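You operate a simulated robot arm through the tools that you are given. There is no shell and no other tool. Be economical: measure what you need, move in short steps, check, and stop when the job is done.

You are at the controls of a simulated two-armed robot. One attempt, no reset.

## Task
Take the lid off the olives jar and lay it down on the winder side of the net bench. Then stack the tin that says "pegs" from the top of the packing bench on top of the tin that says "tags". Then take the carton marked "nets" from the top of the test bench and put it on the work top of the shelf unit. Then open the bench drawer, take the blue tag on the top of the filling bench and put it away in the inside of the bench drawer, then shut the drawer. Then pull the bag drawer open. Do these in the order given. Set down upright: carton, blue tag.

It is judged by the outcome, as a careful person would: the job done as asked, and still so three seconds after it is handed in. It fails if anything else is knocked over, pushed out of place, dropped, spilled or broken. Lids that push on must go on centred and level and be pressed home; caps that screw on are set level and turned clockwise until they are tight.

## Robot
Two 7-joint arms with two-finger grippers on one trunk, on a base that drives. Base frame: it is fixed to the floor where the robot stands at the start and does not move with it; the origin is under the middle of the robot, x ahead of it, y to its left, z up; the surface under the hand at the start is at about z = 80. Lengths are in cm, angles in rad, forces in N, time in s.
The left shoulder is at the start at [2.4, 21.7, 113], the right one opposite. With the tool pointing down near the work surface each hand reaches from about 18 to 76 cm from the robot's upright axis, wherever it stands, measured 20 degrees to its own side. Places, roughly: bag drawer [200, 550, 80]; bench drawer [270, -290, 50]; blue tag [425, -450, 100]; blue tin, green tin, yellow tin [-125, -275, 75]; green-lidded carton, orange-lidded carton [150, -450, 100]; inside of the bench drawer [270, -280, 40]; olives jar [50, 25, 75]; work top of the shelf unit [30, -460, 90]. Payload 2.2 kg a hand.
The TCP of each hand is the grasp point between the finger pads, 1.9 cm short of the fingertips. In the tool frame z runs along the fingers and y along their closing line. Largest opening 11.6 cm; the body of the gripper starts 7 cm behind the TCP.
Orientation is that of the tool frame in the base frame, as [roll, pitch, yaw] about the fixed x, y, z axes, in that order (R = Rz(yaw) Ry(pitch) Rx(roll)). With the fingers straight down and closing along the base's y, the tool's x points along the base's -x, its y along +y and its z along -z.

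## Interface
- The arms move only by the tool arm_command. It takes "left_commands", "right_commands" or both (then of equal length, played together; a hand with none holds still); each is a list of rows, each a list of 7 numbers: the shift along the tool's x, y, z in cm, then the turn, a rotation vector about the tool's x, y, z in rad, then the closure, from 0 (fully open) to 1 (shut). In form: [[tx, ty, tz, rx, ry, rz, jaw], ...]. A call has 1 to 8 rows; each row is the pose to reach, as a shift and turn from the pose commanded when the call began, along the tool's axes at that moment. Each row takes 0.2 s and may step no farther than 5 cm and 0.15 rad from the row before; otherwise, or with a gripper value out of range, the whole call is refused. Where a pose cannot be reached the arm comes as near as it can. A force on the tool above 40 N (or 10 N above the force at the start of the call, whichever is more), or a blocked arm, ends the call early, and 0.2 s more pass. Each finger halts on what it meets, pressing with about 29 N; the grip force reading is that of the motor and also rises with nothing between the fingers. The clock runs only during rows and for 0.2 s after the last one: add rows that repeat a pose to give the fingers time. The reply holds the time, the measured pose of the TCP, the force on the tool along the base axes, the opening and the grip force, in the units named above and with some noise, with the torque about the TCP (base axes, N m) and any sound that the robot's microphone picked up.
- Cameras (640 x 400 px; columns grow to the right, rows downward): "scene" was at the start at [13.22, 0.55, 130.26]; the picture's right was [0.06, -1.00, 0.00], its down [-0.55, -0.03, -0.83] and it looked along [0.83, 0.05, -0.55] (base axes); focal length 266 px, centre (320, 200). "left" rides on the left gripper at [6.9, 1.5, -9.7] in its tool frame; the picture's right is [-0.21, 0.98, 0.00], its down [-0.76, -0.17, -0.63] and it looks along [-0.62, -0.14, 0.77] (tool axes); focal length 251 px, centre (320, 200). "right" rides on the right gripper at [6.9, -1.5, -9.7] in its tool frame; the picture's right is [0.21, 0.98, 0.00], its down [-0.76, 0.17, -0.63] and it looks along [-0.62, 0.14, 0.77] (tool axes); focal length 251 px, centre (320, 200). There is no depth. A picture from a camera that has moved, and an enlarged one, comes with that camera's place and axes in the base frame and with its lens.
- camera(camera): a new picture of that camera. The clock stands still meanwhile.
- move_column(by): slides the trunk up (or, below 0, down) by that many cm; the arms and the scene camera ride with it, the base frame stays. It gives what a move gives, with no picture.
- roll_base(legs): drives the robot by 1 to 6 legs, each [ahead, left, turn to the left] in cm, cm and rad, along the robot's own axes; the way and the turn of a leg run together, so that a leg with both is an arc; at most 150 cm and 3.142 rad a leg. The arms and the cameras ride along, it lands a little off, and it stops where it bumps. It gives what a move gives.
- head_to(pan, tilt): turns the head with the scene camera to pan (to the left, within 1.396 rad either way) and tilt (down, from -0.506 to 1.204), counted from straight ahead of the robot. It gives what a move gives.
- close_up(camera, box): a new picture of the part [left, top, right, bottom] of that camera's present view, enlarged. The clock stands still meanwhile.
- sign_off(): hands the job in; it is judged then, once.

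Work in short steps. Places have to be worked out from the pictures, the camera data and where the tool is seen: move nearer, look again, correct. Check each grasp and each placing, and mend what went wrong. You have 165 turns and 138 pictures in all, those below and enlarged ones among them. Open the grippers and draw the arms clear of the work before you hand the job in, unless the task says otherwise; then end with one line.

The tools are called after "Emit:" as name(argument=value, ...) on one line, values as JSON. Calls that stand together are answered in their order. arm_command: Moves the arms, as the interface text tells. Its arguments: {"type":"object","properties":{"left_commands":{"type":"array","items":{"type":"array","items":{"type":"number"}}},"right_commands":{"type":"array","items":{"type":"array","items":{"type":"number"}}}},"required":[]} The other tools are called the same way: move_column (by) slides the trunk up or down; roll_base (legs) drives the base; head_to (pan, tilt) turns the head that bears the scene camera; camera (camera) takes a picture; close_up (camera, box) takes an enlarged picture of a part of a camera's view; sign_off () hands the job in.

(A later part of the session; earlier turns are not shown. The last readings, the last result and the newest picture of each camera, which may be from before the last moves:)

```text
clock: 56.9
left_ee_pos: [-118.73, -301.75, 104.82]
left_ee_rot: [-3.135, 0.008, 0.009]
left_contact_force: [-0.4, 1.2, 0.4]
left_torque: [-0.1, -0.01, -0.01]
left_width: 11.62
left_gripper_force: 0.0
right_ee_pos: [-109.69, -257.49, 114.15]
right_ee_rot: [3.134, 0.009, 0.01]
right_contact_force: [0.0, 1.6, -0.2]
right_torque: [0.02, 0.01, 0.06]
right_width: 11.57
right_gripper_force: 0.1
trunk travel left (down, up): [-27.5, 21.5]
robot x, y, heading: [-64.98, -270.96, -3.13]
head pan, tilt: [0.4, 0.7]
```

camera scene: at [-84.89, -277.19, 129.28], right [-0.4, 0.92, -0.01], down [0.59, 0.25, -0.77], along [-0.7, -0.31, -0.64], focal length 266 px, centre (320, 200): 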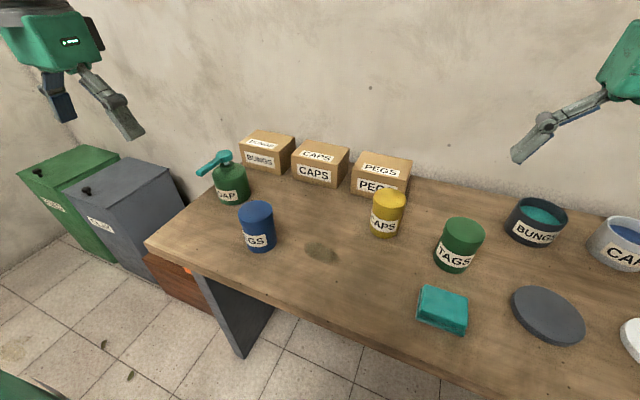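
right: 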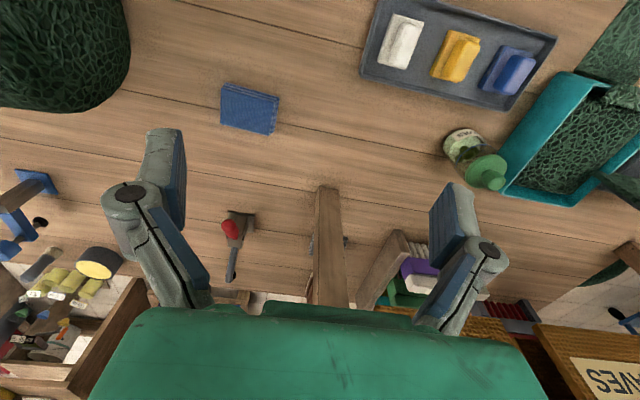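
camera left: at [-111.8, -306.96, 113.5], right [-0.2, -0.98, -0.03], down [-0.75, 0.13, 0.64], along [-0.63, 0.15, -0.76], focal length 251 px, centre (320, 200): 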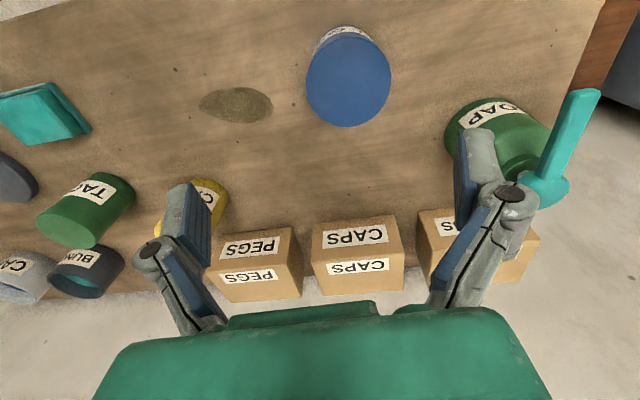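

It settles after a few seconds. So I'll use gentle moves with pauses; now a fresh look from the wrist.

Emit:
camera(camera="left")

Emit:
camera(camera="scene")

```text
105 pictures are left
camera left: at [-111.87, -303.35, 114.37], right [-0.21, -0.98, -0.01], down [-0.75, 0.15, 0.64], along [-0.63, 0.14, -0.77], focal length 251 px, centre (320, 200)
```

left: 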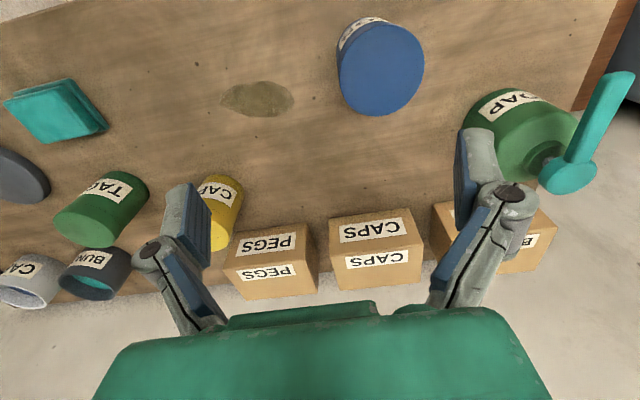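

```text
104 pictures are left
camera scene: at [-77.18, -273.29, 129.26], right [-0.4, 0.92, -0.01], down [0.59, 0.25, -0.77], along [-0.7, -0.31, -0.64], focal length 266 px, centre (320, 200)
```

scene: 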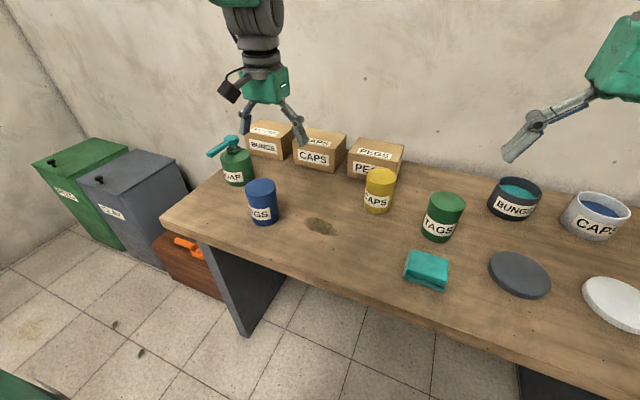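

Two-camera fix: blue top at [-118.7, -307.4, 90], bench z≈79, green at [-130.5, -265.6]. I shift gently over blue, lower to just above, let it settle and look.

Emit:
arm_command(left_commands=[[0, 1, 0, 0, 0, 0, 0], [0, 2, 0, 0, 0, 0, 0], [0, 3, 0, 0, 0, 0, 0], [0, 4, 0, 0, 0, 0, 0], [0, 5, 0, 0, 0, 0, 0], [0, 5.5, 0, 0, 0, 0, 0], [0, 5.6, 0, 0, 0, 0, 0], [0, 5.6, 0, 0, 0, 0, 0]])

Emit:
arm_command(left_commands=[[0, 0, 2, 0, 0, 0, 0], [0, 0, 4, 0, 0, 0, 0], [0, 0, 6, 0, 0, 0, 0], [0, 0, 8, 0, 0, 0, 0], [0, 0, 8, 0, 0, 0, 0], [0, 0, 8, 0, 0, 0, 0], [0, 0, 8, 0, 0, 0, 0], [0, 0, 8, 0, 0, 0, 0]])

Emit:
camera(camera="left")

Emit:
close_up(camera="scene", box=[200, 100, 360, 240])

```text
clock: 58.7
left_ee_pos: [-118.73, -307.69, 104.87]
left_ee_rot: [-3.132, 0.01, 0.01]
left_contact_force: [-0.4, -0.1, 0.9]
left_torque: [0.02, 0.01, 0.0]
left_width: 11.61
left_gripper_force: 0.0
right_ee_pos: [-109.66, -257.72, 114.2]
right_ee_rot: [3.133, 0.01, 0.009]
right_contact_force: [0.0, 1.0, 0.4]
right_torque: [-0.03, -0.04, -0.03]
right_width: 11.58
right_gripper_force: 0.0
trunk travel left (down, up): [-27.5, 21.5]
robot x, y, heading: [-65.11, -271.24, -3.132]
head pan, tilt: [0.4, 0.7]
```

```text
clock: 60.5
left_ee_pos: [-118.79, -308.11, 96.68]
left_ee_rot: [-3.128, 0.009, 0.012]
left_contact_force: [1.2, 0.5, 0.2]
left_torque: [-0.04, -0.02, 0.0]
left_width: 11.59
left_gripper_force: 0.0
right_ee_pos: [-109.79, -258.03, 114.22]
right_ee_rot: [3.137, 0.01, 0.009]
right_contact_force: [-0.8, 0.6, 1.1]
right_torque: [-0.05, 0.02, 0.01]
right_width: 11.58
right_gripper_force: 0.0
trunk travel left (down, up): [-27.5, 21.5]
robot x, y, heading: [-65.03, -271.26, -3.134]
head pan, tilt: [0.4, 0.7]
```

```text
103 pictures are left
camera left: at [-111.87, -309.67, 106.14], right [-0.2, -0.98, -0.01], down [-0.75, 0.15, 0.64], along [-0.63, 0.14, -0.77], focal length 251 px, centre (320, 200)
```

left: 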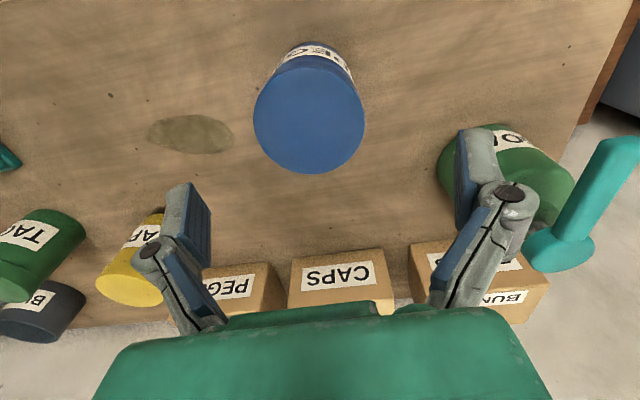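

```text
2.86 times, centred on (280, 170) of scene
camera zoom: at [-77.18, -273.74, 129.26], right [-0.4, 0.92, -0.01], down [0.59, 0.25, -0.76], along [-0.7, -0.31, -0.64], focal length 761 px, centre (434, 286)
```

zoom: 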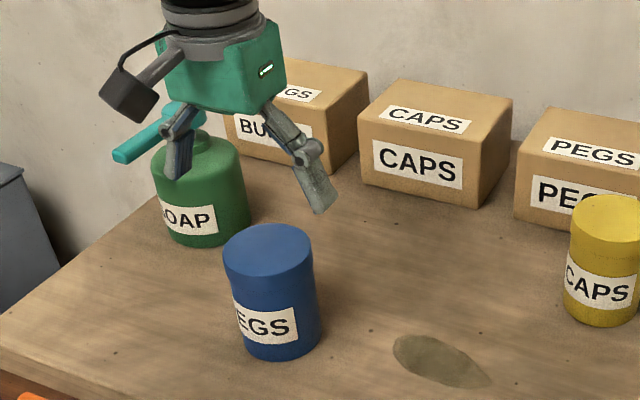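

The hand is centred over the blue tin within half a centimetre and the soap is clear. I go down to z≈84.5 with fingers open, below the tin's lid seam.

Emit:
arm_command(left_commands=[[0.2, 0, 2, 0, 0, 0, 0], [0.4, 0, 4, 0, 0, 0, 0], [0.4, 0, 6, 0, 0, 0, 0], [0.4, 0, 8, 0, 0, 0, 0], [0.4, 0, 10, 0, 0, 0, 0], [0.4, 0, 12, 0, 0, 0, 0], [0.4, 0, 12, 0, 0, 0, 0]])

Emit:
close_up(camera="scene", box=[200, 120, 328, 240])

Emit:
camera(camera="left")

```text
clock: 62.1
left_ee_pos: [-118.85, -308.73, 85.46]
left_ee_rot: [-3.135, 0.032, 0.017]
left_contact_force: [-0.8, -6.2, 36.2]
left_torque: [0.08, -0.11, 0.16]
left_width: 10.27
left_gripper_force: 28.5
right_ee_pos: [-109.38, -258.57, 114.42]
right_ee_rot: [3.139, 0.012, 0.013]
right_contact_force: [-0.1, 0.6, -0.1]
right_torque: [-0.05, -0.01, -0.02]
right_width: 11.59
right_gripper_force: 0.1
trunk travel left (down, up): [-27.5, 21.5]
robot x, y, heading: [-65.07, -270.9, -3.134]
head pan, tilt: [0.4, 0.7]
stopped in row 7 (left hand): the force on the tool passed its limit at 46 N (the readings are from after the stop); the commanded pose is now the measured one
```

```text
3.33 times, centred on (264, 180) of scene
camera zoom: at [-76.72, -274.33, 129.33], right [-0.4, 0.92, 0.0], down [0.59, 0.25, -0.77], along [-0.7, -0.31, -0.64], focal length 888 px, centre (507, 267)
```

zoom: 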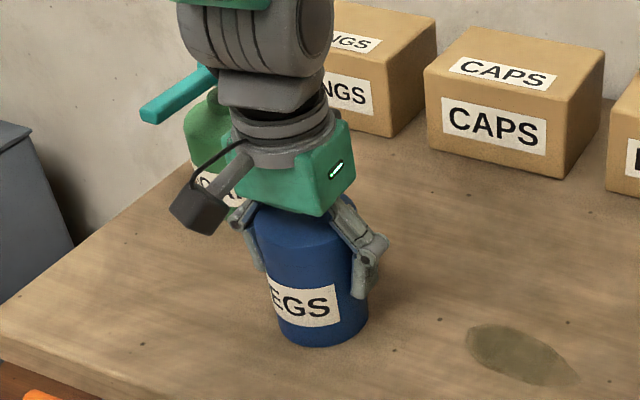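

```text
100 pictures are left
camera left: at [-111.65, -310.23, 94.84], right [-0.2, -0.98, 0.0], down [-0.74, 0.15, 0.66], along [-0.64, 0.13, -0.75], focal length 251 px, centre (320, 200)
```

left: 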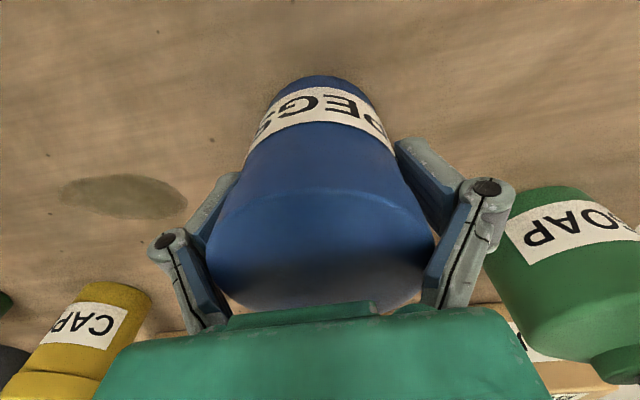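

The gripper body touched the tin top (so top z≈92). I rise 1.2 cm and then close on the tin.

Emit:
arm_command(left_commands=[[0, 0, -0.6, 0, 0, 0, 0], [0, 0, -1.2, 0, 0, 0, 0], [0, 0, -1.2, 0, -0.02, 0, 0], [0, 0, -1.2, 0, -0.02, 0, 0], [0, 0, -1.2, 0, -0.02, 0, 0]])

Emit:
arm_command(left_commands=[[0, 0, 0, 0, 0, 0, 0.15], [0, 0, 0, 0, 0, 0, 0.3], [0, 0, 0, 0, 0, 0, 0.45], [0, 0, 0, 0, 0, 0, 0.6], [0, 0, 0, 0, 0, 0, 0.6], [0, 0, 0, 0, 0, 0, 0.6]])

Emit:
camera(camera="left")

```text
clock: 63.3
left_ee_pos: [-118.55, -309.12, 86.05]
left_ee_rot: [-3.128, 0.039, 0.017]
left_contact_force: [0.1, 0.1, -0.7]
left_torque: [0.01, 0.03, 0.02]
left_width: 11.61
left_gripper_force: 0.0
right_ee_pos: [-109.55, -258.95, 114.29]
right_ee_rot: [-3.139, 0.01, 0.01]
right_contact_force: [-0.3, -0.4, -0.7]
right_torque: [-0.01, 0.0, 0.01]
right_width: 11.59
right_gripper_force: 0.0
trunk travel left (down, up): [-27.5, 21.5]
robot x, y, heading: [-64.95, -271.18, -3.137]
head pan, tilt: [0.4, 0.7]
```

```text
clock: 64.7
left_ee_pos: [-118.52, -308.97, 86.39]
left_ee_rot: [-3.13, 0.048, 0.016]
left_contact_force: [-4.2, -5.8, 33.8]
left_torque: [0.02, 0.19, 0.18]
left_width: 8.01
left_gripper_force: 28.3
right_ee_pos: [-109.5, -258.89, 114.35]
right_ee_rot: [-3.141, 0.013, 0.011]
right_contact_force: [0.0, 1.1, -0.5]
right_torque: [0.03, 0.03, 0.02]
right_width: 11.58
right_gripper_force: 0.0
trunk travel left (down, up): [-27.5, 21.5]
robot x, y, heading: [-64.98, -271.23, -3.131]
head pan, tilt: [0.4, 0.7]
```

```text
99 pictures are left
camera left: at [-111.34, -310.5, 95.51], right [-0.2, -0.98, 0.0], down [-0.73, 0.15, 0.67], along [-0.65, 0.13, -0.74], focal length 251 px, centre (320, 200)
```

left: 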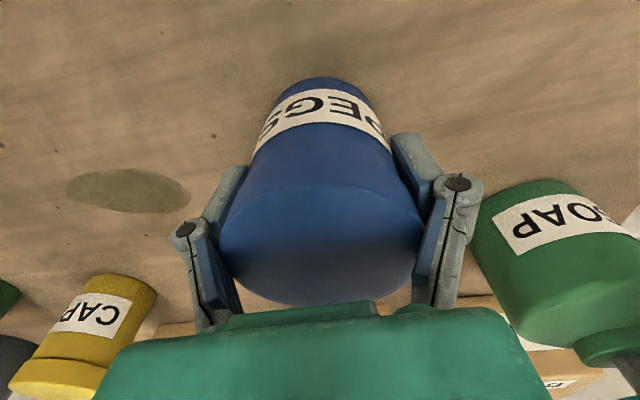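

Closing pressed the hand against the tin (34 N up) and the pitch is off by 0.05. I reopen, level the hand, rise 1 cm more and close again.

Emit:
arm_command(left_commands=[[0, 0, 0, 0, 0, 0, 0.3], [0, 0, 0, 0, 0, 0, 0], [0, 0, -0.5, 0, 0.02, 0, 0], [0, 0, -1.2, 0, 0.045, 0, 0], [0, 0, -1.2, 0, 0.045, 0, 0], [0, 0, -1.2, 0, 0.045, 0, 0], [0, 0, -1.2, 0, 0.045, 0, 0]])

Emit:
camera(camera="left")

Emit:
close_up(camera="scene", box=[200, 120, 328, 240])

```text
clock: 66.3
left_ee_pos: [-118.62, -309.05, 87.3]
left_ee_rot: [-3.127, -0.005, 0.013]
left_contact_force: [-0.9, 0.2, 0.1]
left_torque: [-0.02, 0.01, -0.01]
left_width: 11.62
left_gripper_force: 0.1
right_ee_pos: [-109.59, -258.89, 114.24]
right_ee_rot: [-3.14, 0.011, 0.011]
right_contact_force: [0.9, -0.8, 0.1]
right_torque: [0.0, 0.01, -0.01]
right_width: 11.63
right_gripper_force: 0.0
trunk travel left (down, up): [-27.5, 21.5]
robot x, y, heading: [-65.18, -271.11, -3.131]
head pan, tilt: [0.4, 0.7]
```

```text
98 pictures are left
camera left: at [-111.84, -310.62, 96.78], right [-0.2, -0.98, -0.01], down [-0.76, 0.15, 0.63], along [-0.62, 0.14, -0.78], focal length 251 px, centre (320, 200)
```

left: 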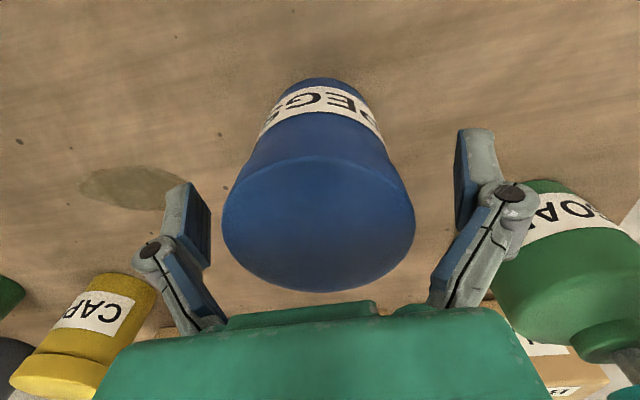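

```text
3.33 times, centred on (264, 180) of scene
camera zoom: at [-77.2, -274.88, 129.23], right [-0.4, 0.92, 0.0], down [0.59, 0.26, -0.76], along [-0.7, -0.3, -0.65], focal length 888 px, centre (507, 267)
```

zoom: 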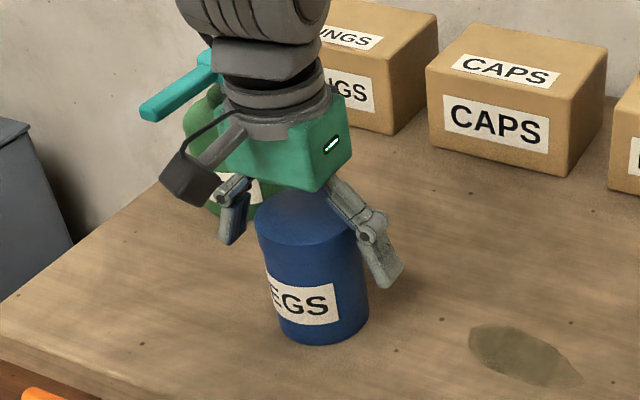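

Levelled and 1 cm higher. The tin lies about 0.5 cm toward +y and 0.7 cm toward +x of the grasp centre, so I shift and close.

Emit:
arm_command(left_commands=[[0.4, -0.3, 0, 0, 0, 0, 0], [0.7, -0.5, 0, 0, 0, 0, 0.1], [0.7, -0.5, 0, 0, 0, 0, 0.2], [0.7, -0.5, 0, 0, 0, 0, 0.35], [0.7, -0.5, 0, 0, 0, 0, 0.5], [0.7, -0.5, 0, 0, 0, 0, 0.6], [0.7, -0.5, 0, 0, 0, 0, 0.6]])

Emit:
camera(camera="left")

```text
clock: 67.9
left_ee_pos: [-117.92, -308.57, 87.21]
left_ee_rot: [-3.127, -0.007, 0.015]
left_contact_force: [0.5, 0.1, -0.9]
left_torque: [-0.01, 0.01, 0.01]
left_width: 7.27
left_gripper_force: 28.8
right_ee_pos: [-109.6, -259.03, 114.32]
right_ee_rot: [-3.14, 0.009, 0.009]
right_contact_force: [-0.2, 0.3, -0.3]
right_torque: [0.0, 0.01, 0.01]
right_width: 11.61
right_gripper_force: 0.0
trunk travel left (down, up): [-27.5, 21.5]
robot x, y, heading: [-65.35, -270.91, -3.13]
head pan, tilt: [0.4, 0.7]
```

```text
96 pictures are left
camera left: at [-111.11, -310.08, 96.74], right [-0.2, -0.98, -0.02], down [-0.76, 0.15, 0.63], along [-0.61, 0.14, -0.78], focal length 251 px, centre (320, 200)
```

left: 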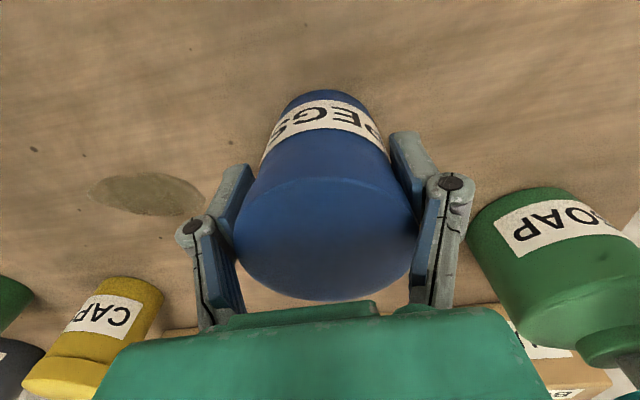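

A clean grip at 7.27 cm with no load. I lift slowly and check.

Emit:
arm_command(left_commands=[[0, 0, -1, 0, 0, 0, 0.75], [0, 0, -3, 0, 0, 0, 0.75], [0, 0, -5, 0, 0, 0, 0.75], [0, 0, -8, 0, 0, 0, 0.75], [0, 0, -11, 0, 0, 0, 0.75], [0, 0, -14, 0, 0, 0, 0.75], [0, 0, -17, 0, 0, 0, 0.75], [0, 0, -18, 0, 0, 0, 0.75]])

Emit:
head_to(pan=0.1, tilt=0.6)

Emit:
camera(camera="scene")

```text
clock: 69.7
left_ee_pos: [-117.97, -308.59, 105.13]
left_ee_rot: [-3.128, -0.006, 0.014]
left_contact_force: [0.7, 0.3, -2.5]
left_torque: [0.02, -0.03, 0.01]
left_width: 7.24
left_gripper_force: 29.7
right_ee_pos: [-109.81, -259.0, 114.23]
right_ee_rot: [-3.141, 0.011, 0.01]
right_contact_force: [0.7, -0.1, 0.0]
right_torque: [0.01, 0.0, 0.01]
right_width: 11.59
right_gripper_force: 0.0
trunk travel left (down, up): [-27.5, 21.5]
robot x, y, heading: [-65.08, -271.1, -3.136]
head pan, tilt: [0.4, 0.7]
```

```text
clock: 70.5
left_ee_pos: [-118.01, -308.7, 105.21]
left_ee_rot: [-3.129, -0.005, 0.014]
left_contact_force: [-0.2, 0.1, -2.3]
left_torque: [0.02, -0.01, -0.02]
left_width: 7.27
left_gripper_force: 29.2
right_ee_pos: [-109.67, -259.07, 114.18]
right_ee_rot: [3.141, 0.009, 0.01]
right_contact_force: [-0.2, 1.1, -0.1]
right_torque: [0.01, -0.02, -0.02]
right_width: 11.59
right_gripper_force: 0.0
trunk travel left (down, up): [-27.5, 21.5]
robot x, y, heading: [-64.87, -271.09, -3.13]
head pan, tilt: [0.099, 0.6]
```

```text
95 pictures are left
camera scene: at [-78.18, -272.51, 130.09], right [-0.11, 0.99, 0.0], down [0.56, 0.06, -0.82], along [-0.82, -0.09, -0.57], focal length 266 px, centre (320, 200)
```

scene: 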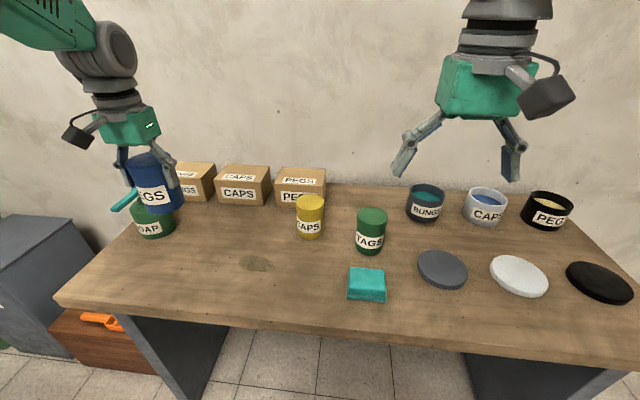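

Blue is held securely. Before carrying it across, I move the right hand out of the way to the right and back.

Emit:
arm_command(right_commands=[[1, -2, 0, 0, 0, 0, 0], [2, -5, 0, 0, 0, 0, 0], [4, -8, 0, 0, 0, 0, 0], [6, -11, 0, 0, 0, 0, 0], [8, -14, 0, 0, 0, 0, 0], [9, -17, 0, 0, 0, 0, 0], [10, -19, 0, 0, 0, 0, 0], [10, -20, 0, 0, 0, 0, 0]])

Emit:
arm_command(left_commands=[[0, -2, -1, 0, 0, 0, 0.75], [-1, -5, -2, 0, 0, 0, 0.75], [-2.5, -8.5, -2, 0, 0, 0, 0.75], [-4, -12, -2, 0, 0, 0, 0.75], [-5.5, -15.5, -2, 0, 0, 0, 0.75], [-7, -19, -2, 0, 0, 0, 0.75], [-8, -22, -2, 0, 0, 0, 0.75], [-8.5, -24, -2, 0, 0, 0, 0.75]])

Emit:
arm_command(left_commands=[[-0.5, -2, 0, 0, 0, 0, 0.75], [-1, -5, 0, 0, 0, 0, 0.75], [-2, -8, 0, 0, 0, 0, 0.75], [-3, -11, 0, 0, 0, 0, 0.75], [-3.7, -14, 0, 0, 0, 0, 0.75], [-4.2, -17, 0, 0, 0, 0, 0.75], [-4.2, -18.6, 0, 0, 0, 0, 0.75], [-4.2, -19.4, 0, 0, 0, 0, 0.75]])

Emit:
arm_command(left_commands=[[0, 0, 0, 0, 0, 0, 0.75], [0, 0, 0, 0, 0, 0, 0.75], [0, 0, 0, 0, 0, 0, 0.75], [0, 0, 0, 0, 0, 0, 0.75], [0, 0, 0, 0, 0, 0, 0.75], [0, 0, 0, 0, 0, 0, 0.75], [0, 0, 0, 0, 0, 0, 0.75], [0, 0, 0, 0, 0, 0, 0.75]])

Emit:
camera(camera="scene")

Emit:
camera(camera="left")

```text
clock: 72.3
left_ee_pos: [-117.96, -308.45, 105.25]
left_ee_rot: [-3.129, -0.007, 0.014]
left_contact_force: [0.4, 0.0, -1.4]
left_torque: [-0.03, -0.04, 0.01]
left_width: 7.27
left_gripper_force: 28.7
right_ee_pos: [-99.84, -238.62, 114.24]
right_ee_rot: [3.142, 0.011, 0.013]
right_contact_force: [0.6, 0.0, -0.4]
right_torque: [-0.02, -0.02, 0.01]
right_width: 11.62
right_gripper_force: 0.0
trunk travel left (down, up): [-27.5, 21.5]
robot x, y, heading: [-64.94, -271.18, -3.132]
head pan, tilt: [0.099, 0.6]
```

```text
clock: 74.1
left_ee_pos: [-126.85, -284.57, 107.5]
left_ee_rot: [-3.13, -0.007, 0.016]
left_contact_force: [-0.4, 0.6, -1.9]
left_torque: [0.0, -0.05, -0.01]
left_width: 7.25
left_gripper_force: 29.1
right_ee_pos: [-99.84, -238.59, 114.15]
right_ee_rot: [3.141, 0.011, 0.011]
right_contact_force: [0.8, -0.2, 0.3]
right_torque: [-0.01, -0.01, 0.0]
right_width: 11.6
right_gripper_force: 0.1
trunk travel left (down, up): [-27.5, 21.5]
robot x, y, heading: [-65.03, -271.16, -3.129]
head pan, tilt: [0.099, 0.6]
```

```text
clock: 75.9
left_ee_pos: [-128.97, -269.92, 107.46]
left_ee_rot: [-3.13, -0.008, 0.013]
left_contact_force: [0.3, 0.1, -1.9]
left_torque: [0.04, -0.04, 0.0]
left_width: 7.27
left_gripper_force: 28.8
left hand out of reach, approached as far as the arm can: row 5, 6, 7, 8
right_ee_pos: [-99.78, -238.72, 114.16]
right_ee_rot: [3.141, 0.011, 0.011]
right_contact_force: [0.0, -0.8, -0.2]
right_torque: [0.01, 0.02, 0.02]
right_width: 11.62
right_gripper_force: 0.0
trunk travel left (down, up): [-27.5, 21.5]
robot x, y, heading: [-64.87, -271.12, -3.129]
head pan, tilt: [0.099, 0.6]
```

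```text
clock: 77.7
left_ee_pos: [-128.95, -269.93, 107.36]
left_ee_rot: [-3.129, -0.006, 0.014]
left_contact_force: [-0.1, 0.1, -2.1]
left_torque: [0.01, -0.02, 0.03]
left_width: 7.28
left_gripper_force: 29.1
right_ee_pos: [-99.77, -238.7, 114.2]
right_ee_rot: [3.141, 0.01, 0.009]
right_contact_force: [-0.2, -0.8, 0.6]
right_torque: [0.02, 0.0, 0.01]
right_width: 11.6
right_gripper_force: 0.1
trunk travel left (down, up): [-27.5, 21.5]
robot x, y, heading: [-65.01, -271.37, -3.134]
head pan, tilt: [0.099, 0.6]
```

```text
94 pictures are left
camera scene: at [-78.22, -271.9, 130.09], right [-0.11, 0.99, 0.0], down [0.56, 0.06, -0.82], along [-0.82, -0.09, -0.57], focal length 266 px, centre (320, 200)
```

scene: 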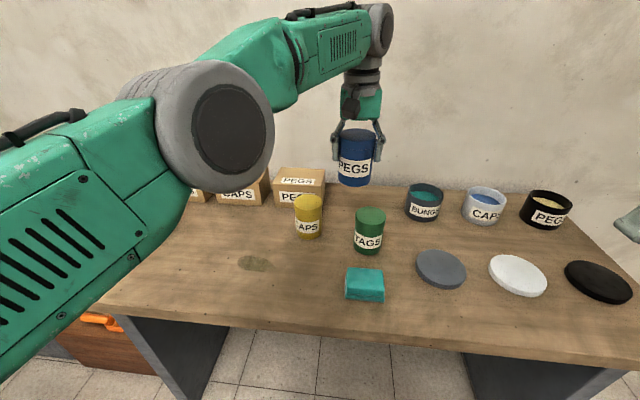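

```text
93 pictures are left
camera left: at [-122.31, -271.5, 116.95], right [-0.2, -0.98, -0.01], down [-0.76, 0.15, 0.63], along [-0.61, 0.14, -0.78], focal length 251 px, centre (320, 200)
```

left: 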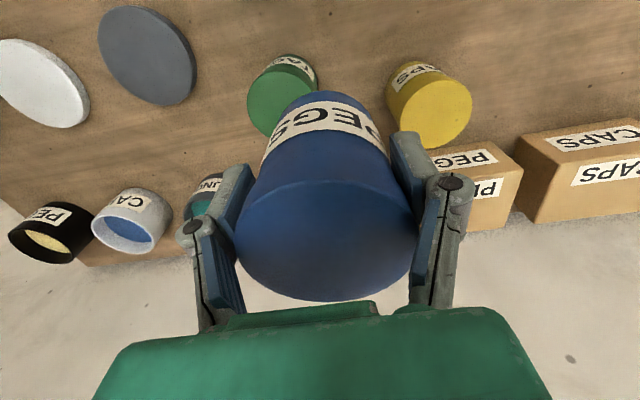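

Green is at about [-130.3, -265.4], just out of reach. I drive the base 5 cm ahead and 5 cm to the right and let the sway settle.

Emit:
roll_base(legs=[[5, 0, 0], [0, -5, 0]])

Emit:
arm_command(left_commands=[[0, 0, 0, 0, 0, 0, 0.75], [0, 0, 0, 0, 0, 0, 0.75], [0, 0, 0, 0, 0, 0, 0.75], [0, 0, 0, 0, 0, 0, 0.75], [0, 0, 0, 0, 0, 0, 0.75], [0, 0, 0, 0, 0, 0, 0.75], [0, 0, 0, 0, 0, 0, 0.75], [0, 0, 0, 0, 0, 0, 0.75]])

Emit:
arm_command(left_commands=[[0, 0, 0, 0, 0, 0, 0.75], [0, 0, 0, 0, 0, 0, 0.75], [0, 0, 0, 0, 0, 0, 0.75], [0, 0, 0, 0, 0, 0, 0.75], [0, 0, 0, 0, 0, 0, 0.75], [0, 0, 0, 0, 0, 0, 0.75], [0, 0, 0, 0, 0, 0, 0.75], [0, 0, 0, 0, 0, 0, 0.75]])

Emit:
camera(camera="left")

Emit:
close_up(camera="scene", box=[260, 100, 452, 260])

```text
clock: 79.2
left_ee_pos: [-134.73, -267.41, 107.67]
left_ee_rot: [-3.112, -0.005, 0.02]
left_contact_force: [-0.6, -1.1, -1.3]
left_torque: [0.12, 0.0, 0.03]
left_width: 7.26
left_gripper_force: 29.0
right_ee_pos: [-104.83, -236.38, 114.64]
right_ee_rot: [-3.121, 0.01, 0.015]
right_contact_force: [-0.4, 1.2, 0.7]
right_torque: [0.01, -0.02, 0.03]
right_width: 11.59
right_gripper_force: 0.0
trunk travel left (down, up): [-27.5, 21.5]
robot x, y, heading: [-70.41, -267.11, -3.131]
head pan, tilt: [0.099, 0.6]
```

```text
clock: 81.2
left_ee_pos: [-134.84, -270.61, 108.53]
left_ee_rot: [-3.092, -0.002, 0.027]
left_contact_force: [0.4, -1.2, -1.9]
left_torque: [0.06, 0.02, -0.02]
left_width: 7.26
left_gripper_force: 28.5
right_ee_pos: [-103.93, -239.6, 115.47]
right_ee_rot: [-3.094, 0.019, 0.02]
right_contact_force: [0.6, -0.4, 0.9]
right_torque: [0.02, -0.02, -0.01]
right_width: 11.58
right_gripper_force: 0.1
trunk travel left (down, up): [-27.5, 21.5]
robot x, y, heading: [-69.73, -267.6, -3.131]
head pan, tilt: [0.099, 0.6]
stopped in row 8 (left hand): the arm was blocked; the commanded pose is now the measured one
```

```text
clock: 83.0
left_ee_pos: [-134.77, -268.88, 108.39]
left_ee_rot: [-3.104, -0.003, 0.022]
left_contact_force: [0.1, -0.4, -1.5]
left_torque: [-0.04, 0.0, -0.01]
left_width: 7.27
left_gripper_force: 28.9
right_ee_pos: [-104.12, -237.98, 115.12]
right_ee_rot: [-3.107, 0.016, 0.016]
right_contact_force: [0.3, 0.2, -0.3]
right_torque: [0.02, 0.0, -0.02]
right_width: 11.61
right_gripper_force: 0.1
trunk travel left (down, up): [-27.5, 21.5]
robot x, y, heading: [-70.17, -267.27, -3.128]
head pan, tilt: [0.099, 0.6]
```

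```text
92 pictures are left
camera left: at [-127.93, -270.68, 117.82], right [-0.19, -0.98, -0.04], down [-0.76, 0.12, 0.64], along [-0.62, 0.15, -0.77], focal length 251 px, centre (320, 200)
```

left: 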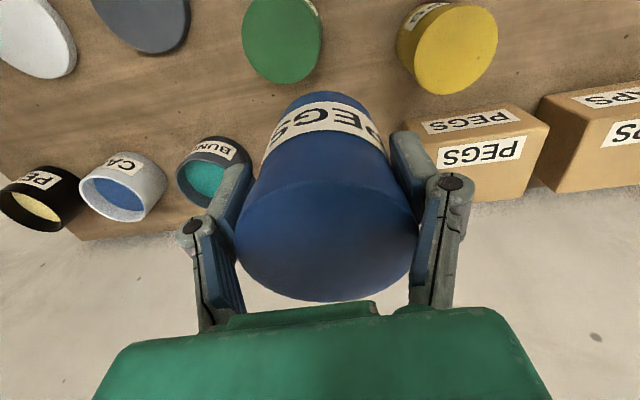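

```text
2.50 times, centred on (356, 180) of scene
camera zoom: at [-83.22, -269.33, 130.08], right [-0.11, 0.99, 0.01], down [0.56, 0.07, -0.82], along [-0.82, -0.09, -0.57], focal length 666 px, centre (230, 250)
```

zoom: 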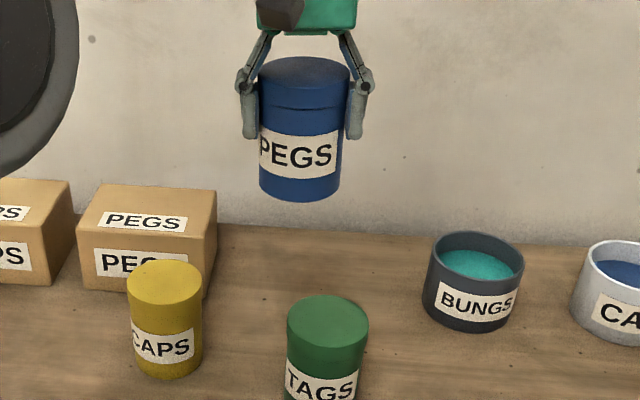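

The body leans by about 0.03 rad after the sideways drive. I wait and sample again.

Emit:
arm_command(left_commands=[[0, 0, 0, 0, 0, 0, 0.75], [0, 0, 0, 0, 0, 0, 0.75], [0, 0, 0, 0, 0, 0, 0.75], [0, 0, 0, 0, 0, 0, 0.75]])

Emit:
arm_command(left_commands=[[0, 0, 0, 0, 0, 0, 0.75], [0, 0, 0, 0, 0, 0, 0.75], [0, 0, 0, 0, 0, 0, 0.75], [0, 0, 0, 0, 0, 0, 0.75], [0, 0, 0, 0, 0, 0, 0.75], [0, 0, 0, 0, 0, 0, 0.75], [0, 0, 0, 0, 0, 0, 0.75], [0, 0, 0, 0, 0, 0, 0.75]])

Emit:
arm_command(left_commands=[[0, 0, 0, 0, 0, 0, 0.75], [0, 0, 0, 0, 0, 0, 0.75], [0, 0, 0, 0, 0, 0, 0.75], [0, 0, 0, 0, 0, 0, 0.75], [0, 0, 0, 0, 0, 0, 0.75], [0, 0, 0, 0, 0, 0, 0.75], [0, 0, 0, 0, 0, 0, 0.75], [0, 0, 0, 0, 0, 0, 0.75]])

```text
clock: 84.0
left_ee_pos: [-135.1, -266.85, 108.31]
left_ee_rot: [-3.117, -0.005, 0.021]
left_contact_force: [0.4, 0.7, -2.3]
left_torque: [-0.11, -0.04, 0.0]
left_width: 7.24
left_gripper_force: 29.0
right_ee_pos: [-104.12, -236.07, 114.82]
right_ee_rot: [-3.124, 0.015, 0.016]
right_contact_force: [0.6, 0.6, 0.1]
right_torque: [-0.05, -0.02, -0.03]
right_width: 11.59
right_gripper_force: 0.1
trunk travel left (down, up): [-27.5, 21.5]
robot x, y, heading: [-69.88, -266.92, -3.131]
head pan, tilt: [0.099, 0.6]
```

```text
clock: 85.8
left_ee_pos: [-135.23, -266.5, 108.43]
left_ee_rot: [-3.12, -0.002, 0.021]
left_contact_force: [0.6, 1.6, -2.4]
left_torque: [-0.16, -0.04, -0.01]
left_width: 7.26
left_gripper_force: 28.9
right_ee_pos: [-103.98, -235.8, 114.64]
right_ee_rot: [-3.128, 0.017, 0.015]
right_contact_force: [-0.3, 2.1, 0.2]
right_torque: [-0.14, -0.03, 0.01]
right_width: 11.61
right_gripper_force: 0.0
trunk travel left (down, up): [-27.5, 21.5]
robot x, y, heading: [-70.15, -267.08, -3.134]
head pan, tilt: [0.099, 0.6]
```

```text
clock: 87.6
left_ee_pos: [-135.32, -267.16, 108.34]
left_ee_rot: [-3.115, -0.001, 0.023]
left_contact_force: [-0.6, 1.2, -2.7]
left_torque: [-0.11, -0.04, 0.01]
left_width: 7.27
left_gripper_force: 29.3
right_ee_pos: [-104.17, -236.5, 114.87]
right_ee_rot: [-3.121, 0.016, 0.02]
right_contact_force: [0.1, 1.0, 0.5]
right_torque: [-0.02, 0.01, -0.03]
right_width: 11.59
right_gripper_force: 0.0
trunk travel left (down, up): [-27.5, 21.5]
robot x, y, heading: [-69.88, -267.43, -3.131]
head pan, tilt: [0.099, 0.6]
```

The lean hovers near 0.02. I bring the tin back toward the robot over green and level the hand, slowly, and then look.

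Emit:
arm_command(left_commands=[[0.7, 0, 0, -0.01, 0, 0, 0.75], [1.4, -0.4, 0, -0.02, 0, 0, 0.75], [2.1, -0.8, 0, -0.025, 0, 0, 0.75], [2.8, -1.2, 0, -0.025, 0, 0, 0.75], [3.5, -1.5, 0, -0.025, 0, 0, 0.75], [4.2, -1.6, 0, -0.025, 0, 0, 0.75], [4.8, -1.6, 0, -0.025, 0, 0, 0.75], [4.9, -1.6, 0, -0.025, 0, 0, 0.75]])

Emit:
arm_command(left_commands=[[0, 0, 0, 0, 0, 0, 0.75], [0, 0, 0, 0, 0, 0, 0.75], [0, 0, 0, 0, 0, 0, 0.75], [0, 0, 0, 0, 0, 0, 0.75], [0, 0, 0, 0, 0, 0, 0.75], [0, 0, 0, 0, 0, 0, 0.75], [0, 0, 0, 0, 0, 0, 0.75], [0, 0, 0, 0, 0, 0, 0.75]])

Emit:
camera(camera="left")

Emit:
camera(camera="scene")

```text
clock: 89.4
left_ee_pos: [-129.88, -266.6, 108.53]
left_ee_rot: [-3.132, -0.001, 0.021]
left_contact_force: [-1.0, 0.2, -2.5]
left_torque: [-0.01, -0.06, -0.04]
left_width: 7.26
left_gripper_force: 29.3
right_ee_pos: [-104.08, -237.41, 115.06]
right_ee_rot: [-3.114, 0.016, 0.02]
right_contact_force: [-0.3, 0.1, -0.5]
right_torque: [-0.02, -0.01, 0.0]
right_width: 11.59
right_gripper_force: 0.1
trunk travel left (down, up): [-27.5, 21.5]
robot x, y, heading: [-70.13, -267.38, -3.13]
head pan, tilt: [0.099, 0.6]
```

```text
clock: 91.2
left_ee_pos: [-130.02, -267.46, 108.33]
left_ee_rot: [-3.129, -0.002, 0.025]
left_contact_force: [-0.7, -0.5, -1.4]
left_torque: [0.01, -0.04, -0.04]
left_width: 7.26
left_gripper_force: 28.7
right_ee_pos: [-104.09, -238.21, 115.3]
right_ee_rot: [-3.107, 0.016, 0.018]
right_contact_force: [0.1, 0.5, 0.6]
right_torque: [0.03, 0.02, 0.05]
right_width: 11.6
right_gripper_force: 0.2
trunk travel left (down, up): [-27.5, 21.5]
robot x, y, heading: [-70.42, -267.51, -3.13]
head pan, tilt: [0.099, 0.6]
```

```text
90 pictures are left
camera left: at [-123.18, -268.92, 118.01], right [-0.19, -0.98, -0.01], down [-0.76, 0.14, 0.63], along [-0.62, 0.13, -0.77], focal length 251 px, centre (320, 200)
```

left: 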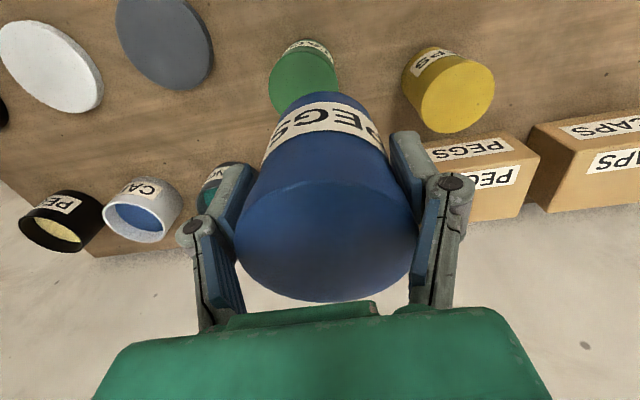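

```text
89 pictures are left
camera scene: at [-83.23, -267.81, 130.1], right [-0.11, 0.99, -0.01], down [0.56, 0.06, -0.82], along [-0.82, -0.1, -0.57], focal length 266 px, centre (320, 200)
```

scene: 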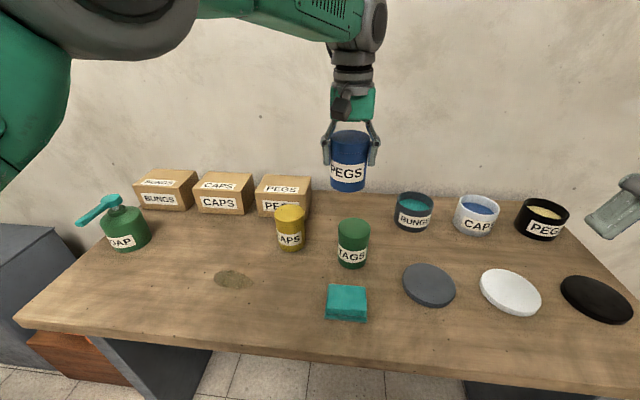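

Green is at about [-130.4, -265.6]. I centre the held tin over it and lower to about 1.5 cm above, then check alignment.

Emit:
arm_command(left_commands=[[-0.2, -0.6, 0.5, 0, 0, 0, 0.75], [-0.4, -1.2, 1.5, 0, 0, 0, 0.75], [-0.4, -1.6, 3, 0, 0, 0, 0.75], [-0.4, -1.6, 4.5, 0, 0, 0, 0.75], [-0.4, -1.6, 6, 0, 0, 0, 0.75], [-0.4, -1.6, 7, 0, 0, 0, 0.75], [-0.4, -1.6, 7.7, 0, 0, 0, 0.75], [-0.4, -1.6, 7.7, 0, 0, 0, 0.75]])

Emit:
arm_command(left_commands=[[0, 0, 0, 0, 0, 0, 0.75], [0, 0, 0, 0, 0, 0, 0.75], [0, 0, 0, 0, 0, 0, 0.75], [0, 0, 0, 0, 0, 0, 0.75]])

Emit:
close_up(camera="scene", box=[280, 130, 424, 290])

Emit:
arm_command(left_commands=[[0, 0, 0, 0, 0, 0, 0.75]])

```text
clock: 93.0
left_ee_pos: [-130.94, -266.66, 100.43]
left_ee_rot: [-3.122, -0.008, 0.036]
left_contact_force: [0.0, -0.1, -1.5]
left_torque: [0.01, -0.01, 0.01]
left_width: 7.27
left_gripper_force: 28.6
right_ee_pos: [-104.1, -238.63, 115.25]
right_ee_rot: [-3.106, 0.017, 0.019]
right_contact_force: [1.4, 0.0, -0.2]
right_torque: [0.05, -0.02, -0.01]
right_width: 11.6
right_gripper_force: 0.1
trunk travel left (down, up): [-27.5, 21.5]
robot x, y, heading: [-70.14, -267.5, -3.132]
head pan, tilt: [0.099, 0.6]
```

```text
clock: 94.0
left_ee_pos: [-131.04, -266.95, 100.86]
left_ee_rot: [-3.115, -0.006, 0.041]
left_contact_force: [0.9, -0.7, -1.4]
left_torque: [0.04, 0.0, 0.02]
left_width: 7.25
left_gripper_force: 29.2
right_ee_pos: [-104.15, -238.67, 115.34]
right_ee_rot: [-3.103, 0.016, 0.017]
right_contact_force: [0.1, 0.0, 1.3]
right_torque: [0.0, -0.02, 0.02]
right_width: 11.6
right_gripper_force: 0.1
trunk travel left (down, up): [-27.5, 21.5]
robot x, y, heading: [-70.26, -267.69, -3.129]
head pan, tilt: [0.099, 0.6]
```

```text
2.50 times, centred on (352, 210) of scene
camera zoom: at [-83.23, -268.96, 130.09], right [-0.11, 0.99, 0.0], down [0.56, 0.06, -0.82], along [-0.82, -0.09, -0.57], focal length 666 px, centre (240, 175)
```

zoom: 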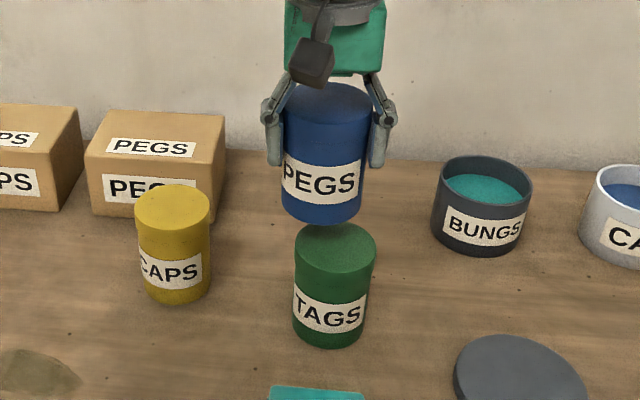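

```text
clock: 94.4
left_ee_pos: [-131.03, -265.86, 101.08]
left_ee_rot: [-3.119, -0.004, 0.04]
left_contact_force: [-0.1, 1.0, -1.8]
left_torque: [0.01, -0.02, 0.01]
left_width: 7.26
left_gripper_force: 29.1
right_ee_pos: [-104.16, -237.41, 114.93]
right_ee_rot: [-3.114, 0.016, 0.016]
right_contact_force: [0.0, -1.4, 0.0]
right_torque: [-0.02, 0.0, 0.02]
right_width: 11.61
right_gripper_force: 0.1
trunk travel left (down, up): [-27.5, 21.5]
robot x, y, heading: [-70.3, -267.61, -3.131]
head pan, tilt: [0.099, 0.6]
```

The body still rocks about a centimetre. Before lowering, I try a tiny backward roll to settle the base, and sample.

Emit:
roll_base(legs=[[-1.5, 0, 0]])

Emit:
arm_command(left_commands=[[0, 0, 0, 0, 0, 0, 0.75], [0, 0, 0, 0, 0, 0, 0.75], [0, 0, 0, 0, 0, 0, 0.75], [0, 0, 0, 0, 0, 0, 0.75], [0, 0, 0, 0, 0, 0, 0.75], [0, 0, 0, 0, 0, 0, 0.75], [0, 0, 0, 0, 0, 0, 0.75], [0, 0, 0, 0, 0, 0, 0.75]])

Emit:
arm_command(left_commands=[[0, 0, 0, 0, 0, 0, 0.75], [0, 0, 0, 0, 0, 0, 0.75], [0, 0, 0, 0, 0, 0, 0.75], [0, 0, 0, 0, 0, 0, 0.75], [0, 0, 0, 0, 0, 0, 0.75], [0, 0, 0, 0, 0, 0, 0.75], [0, 0, 0, 0, 0, 0, 0.75], [0, 0, 0, 0, 0, 0, 0.75]])

Emit:
arm_command(left_commands=[[0, 0, 0, 0, 0, 0, 0.75]])

Emit:
arm_command(left_commands=[[0, 0, 0, 0, 0, 0, 0.75]])

Emit:
arm_command(left_commands=[[0, 0, 0, 0, 0, 0, 0.75]])

```text
clock: 95.1
left_ee_pos: [-129.72, -266.01, 101.02]
left_ee_rot: [-3.118, -0.005, 0.042]
left_contact_force: [-0.9, 0.5, -3.2]
left_torque: [0.01, -0.07, 0.0]
left_width: 7.26
left_gripper_force: 28.9
right_ee_pos: [-102.83, -237.72, 114.99]
right_ee_rot: [-3.111, 0.015, 0.018]
right_contact_force: [0.3, 0.4, 0.6]
right_torque: [-0.04, 0.01, 0.0]
right_width: 11.59
right_gripper_force: 0.0
trunk travel left (down, up): [-27.5, 21.5]
robot x, y, heading: [-68.58, -267.28, -3.127]
head pan, tilt: [0.099, 0.6]
```

```text
clock: 96.9
left_ee_pos: [-129.38, -266.47, 101.29]
left_ee_rot: [-3.113, 0.001, 0.045]
left_contact_force: [-0.2, -0.4, -2.0]
left_torque: [-0.01, -0.06, 0.02]
left_width: 7.25
left_gripper_force: 28.8
right_ee_pos: [-102.4, -237.72, 115.25]
right_ee_rot: [-3.111, 0.017, 0.018]
right_contact_force: [0.9, 1.1, -0.4]
right_torque: [-0.02, 0.0, -0.03]
right_width: 11.61
right_gripper_force: 0.1
trunk travel left (down, up): [-27.5, 21.5]
robot x, y, heading: [-68.95, -267.16, -3.128]
head pan, tilt: [0.099, 0.6]
```

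```text
clock: 98.7
left_ee_pos: [-129.38, -266.41, 101.32]
left_ee_rot: [-3.114, -0.001, 0.046]
left_contact_force: [0.9, 0.5, -2.0]
left_torque: [-0.03, -0.02, -0.01]
left_width: 7.26
left_gripper_force: 29.0
right_ee_pos: [-102.37, -237.92, 115.19]
right_ee_rot: [-3.111, 0.018, 0.02]
right_contact_force: [0.2, 0.7, -0.5]
right_torque: [-0.02, -0.01, 0.01]
right_width: 11.59
right_gripper_force: 0.0
trunk travel left (down, up): [-27.5, 21.5]
robot x, y, heading: [-68.71, -267.07, -3.13]
head pan, tilt: [0.099, 0.6]
```

```text
clock: 99.1
left_ee_pos: [-129.41, -266.57, 101.42]
left_ee_rot: [-3.113, -0.001, 0.046]
left_contact_force: [-0.1, 1.2, -2.2]
left_torque: [0.01, 0.0, -0.01]
left_width: 7.25
left_gripper_force: 29.4
right_ee_pos: [-102.29, -238.0, 115.19]
right_ee_rot: [-3.112, 0.018, 0.019]
right_contact_force: [-0.2, 0.2, -0.3]
right_torque: [0.01, 0.02, 0.03]
right_width: 11.61
right_gripper_force: 0.0
trunk travel left (down, up): [-27.5, 21.5]
robot x, y, heading: [-68.67, -267.44, -3.133]
head pan, tilt: [0.099, 0.6]
```

```text
clock: 99.5
left_ee_pos: [-129.45, -266.45, 101.35]
left_ee_rot: [-3.114, 0.001, 0.047]
left_contact_force: [0.6, 0.5, -2.4]
left_torque: [0.0, -0.03, 0.0]
left_width: 7.24
left_gripper_force: 29.6
right_ee_pos: [-102.23, -237.85, 115.18]
right_ee_rot: [-3.11, 0.017, 0.018]
right_contact_force: [0.3, -0.3, 0.2]
right_torque: [0.04, -0.01, 0.02]
right_width: 11.61
right_gripper_force: 0.0
trunk travel left (down, up): [-27.5, 21.5]
robot x, y, heading: [-68.61, -267.05, -3.133]
head pan, tilt: [0.099, 0.6]
```

```text
clock: 99.9
left_ee_pos: [-129.3, -266.48, 101.42]
left_ee_rot: [-3.113, 0.0, 0.046]
left_contact_force: [0.3, 0.1, -2.7]
left_torque: [0.01, -0.04, 0.03]
left_width: 7.25
left_gripper_force: 29.2
right_ee_pos: [-102.34, -237.96, 115.22]
right_ee_rot: [-3.11, 0.018, 0.018]
right_contact_force: [0.4, 0.2, 0.7]
right_torque: [-0.02, -0.01, 0.0]
right_width: 11.61
right_gripper_force: 0.1
trunk travel left (down, up): [-27.5, 21.5]
robot x, y, heading: [-68.06, -267.39, -3.133]
head pan, tilt: [0.099, 0.6]
```

Now it's steady. I level the tin, shift it to [-130.4, -265.6], and check the alignment from the scene camera and reading.

Emit:
arm_command(left_commands=[[-0.3, -0.2, 0, -0.007, 0, 0, 0.75], [-0.6, -0.5, 0, -0.014, 0, 0, 0.75], [-0.9, -0.7, 0, -0.02, 0, 0, 0.75], [-1.1, -0.9, 0, -0.026, 0, 0, 0.75], [-1.1, -0.9, 0, -0.026, 0, 0, 0.75], [-1.1, -0.9, 0, -0.026, 0, 0, 0.75], [-1.1, -0.9, 0, -0.026, 0, 0, 0.75], [-1.1, -0.9, 0, -0.026, 0, 0, 0.75]])

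Emit:
close_up(camera="scene", box=[280, 130, 424, 290])

Emit:
camera(camera="left")

```text
clock: 101.7
left_ee_pos: [-130.63, -265.7, 101.27]
left_ee_rot: [-3.141, -0.002, 0.048]
left_contact_force: [-0.5, 0.0, -3.1]
left_torque: [-0.04, -0.03, -0.01]
left_width: 7.24
left_gripper_force: 28.8
right_ee_pos: [-102.3, -237.88, 115.32]
right_ee_rot: [-3.111, 0.017, 0.016]
right_contact_force: [0.4, 0.2, -0.1]
right_torque: [-0.01, -0.02, -0.03]
right_width: 11.59
right_gripper_force: 0.1
trunk travel left (down, up): [-27.5, 21.5]
robot x, y, heading: [-68.74, -267.55, -3.13]
head pan, tilt: [0.099, 0.6]
```

```text
2.50 times, centred on (352, 210) of scene
camera zoom: at [-81.74, -268.16, 130.09], right [-0.11, 0.99, 0.0], down [0.56, 0.06, -0.82], along [-0.82, -0.09, -0.57], focal length 666 px, centre (240, 175)
```

zoom: 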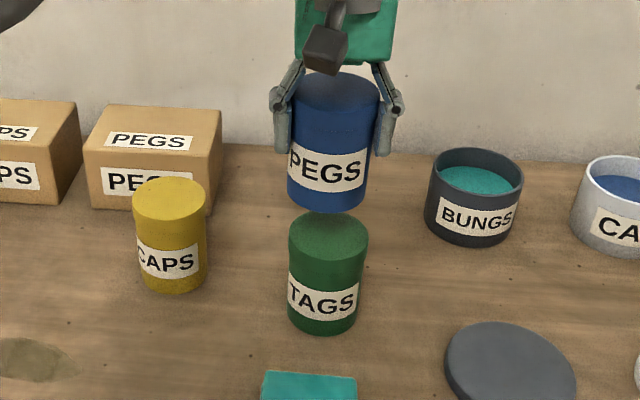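

```text
86 pictures are left
camera left: at [-123.8, -266.93, 110.85], right [-0.17, -0.99, 0.0], down [-0.77, 0.13, 0.63], along [-0.62, 0.11, -0.78], focal length 251 px, centre (320, 200)
```

left: 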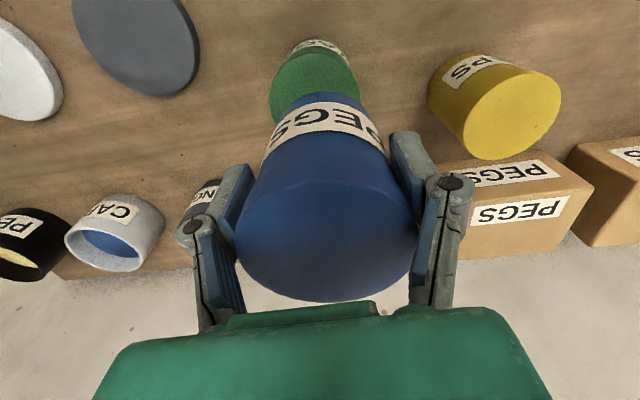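

Comparing matching features in the pictures, the blue tin needs about 1 cm toward +x and 0.5 cm toward +y. I correct that and lower to just above green.

Emit:
arm_command(left_commands=[[0.3, -0.1, 0, 0, 0, 0, 0.75], [0.6, -0.3, 0.3, 0, 0, 0, 0.75], [0.9, -0.4, 0.7, 0, 0, 0, 0.75], [1.0, -0.5, 1.2, 0, 0, 0, 0.75], [1.0, -0.5, 1.8, 0, 0, 0, 0.75], [1.0, -0.5, 2.2, 0, 0, 0, 0.75], [1.0, -0.5, 2.2, 0, 0, 0, 0.75], [1.0, -0.5, 2.2, 0, 0, 0, 0.75]])

Emit:
close_up(camera="scene", box=[312, 140, 392, 280])

Emit:
camera(camera="right")

```text
clock: 103.5
left_ee_pos: [-129.84, -265.27, 99.35]
left_ee_rot: [-3.136, 0.0, 0.05]
left_contact_force: [0.8, -0.3, -2.2]
left_torque: [-0.01, -0.03, 0.02]
left_width: 7.24
left_gripper_force: 28.4
right_ee_pos: [-102.35, -237.91, 115.18]
right_ee_rot: [-3.109, 0.017, 0.017]
right_contact_force: [0.3, 0.5, 0.7]
right_torque: [0.03, -0.04, 0.01]
right_width: 11.56
right_gripper_force: 0.1
trunk travel left (down, up): [-27.5, 21.5]
robot x, y, heading: [-68.93, -267.44, -3.129]
head pan, tilt: [0.099, 0.6]
```

```text
2.86 times, centred on (352, 210) of scene
camera zoom: at [-81.73, -268.16, 130.09], right [-0.11, 0.99, 0.0], down [0.56, 0.06, -0.82], along [-0.82, -0.09, -0.57], focal length 761 px, centre (229, 171)
```

zoom: 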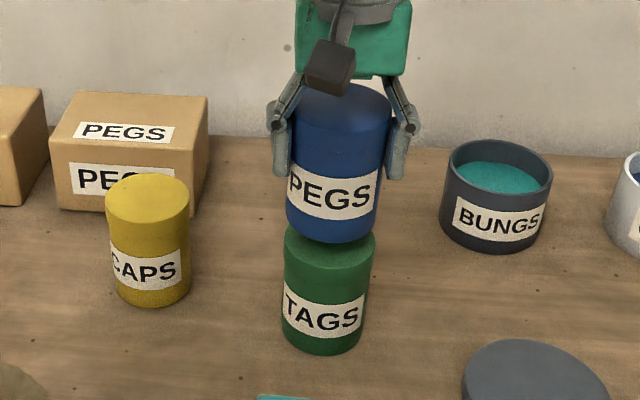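

```text
84 pictures are left
camera right: at [-95.24, -236.4, 124.82], right [0.23, -0.97, -0.03], down [-0.74, -0.2, 0.64], along [-0.63, -0.12, -0.77], focal length 251 px, centre (320, 200)
```

right: 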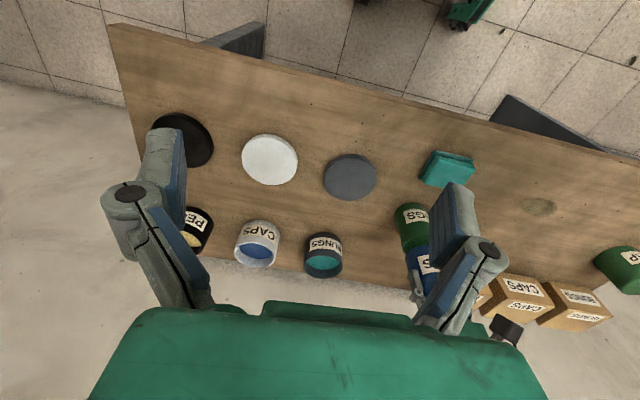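

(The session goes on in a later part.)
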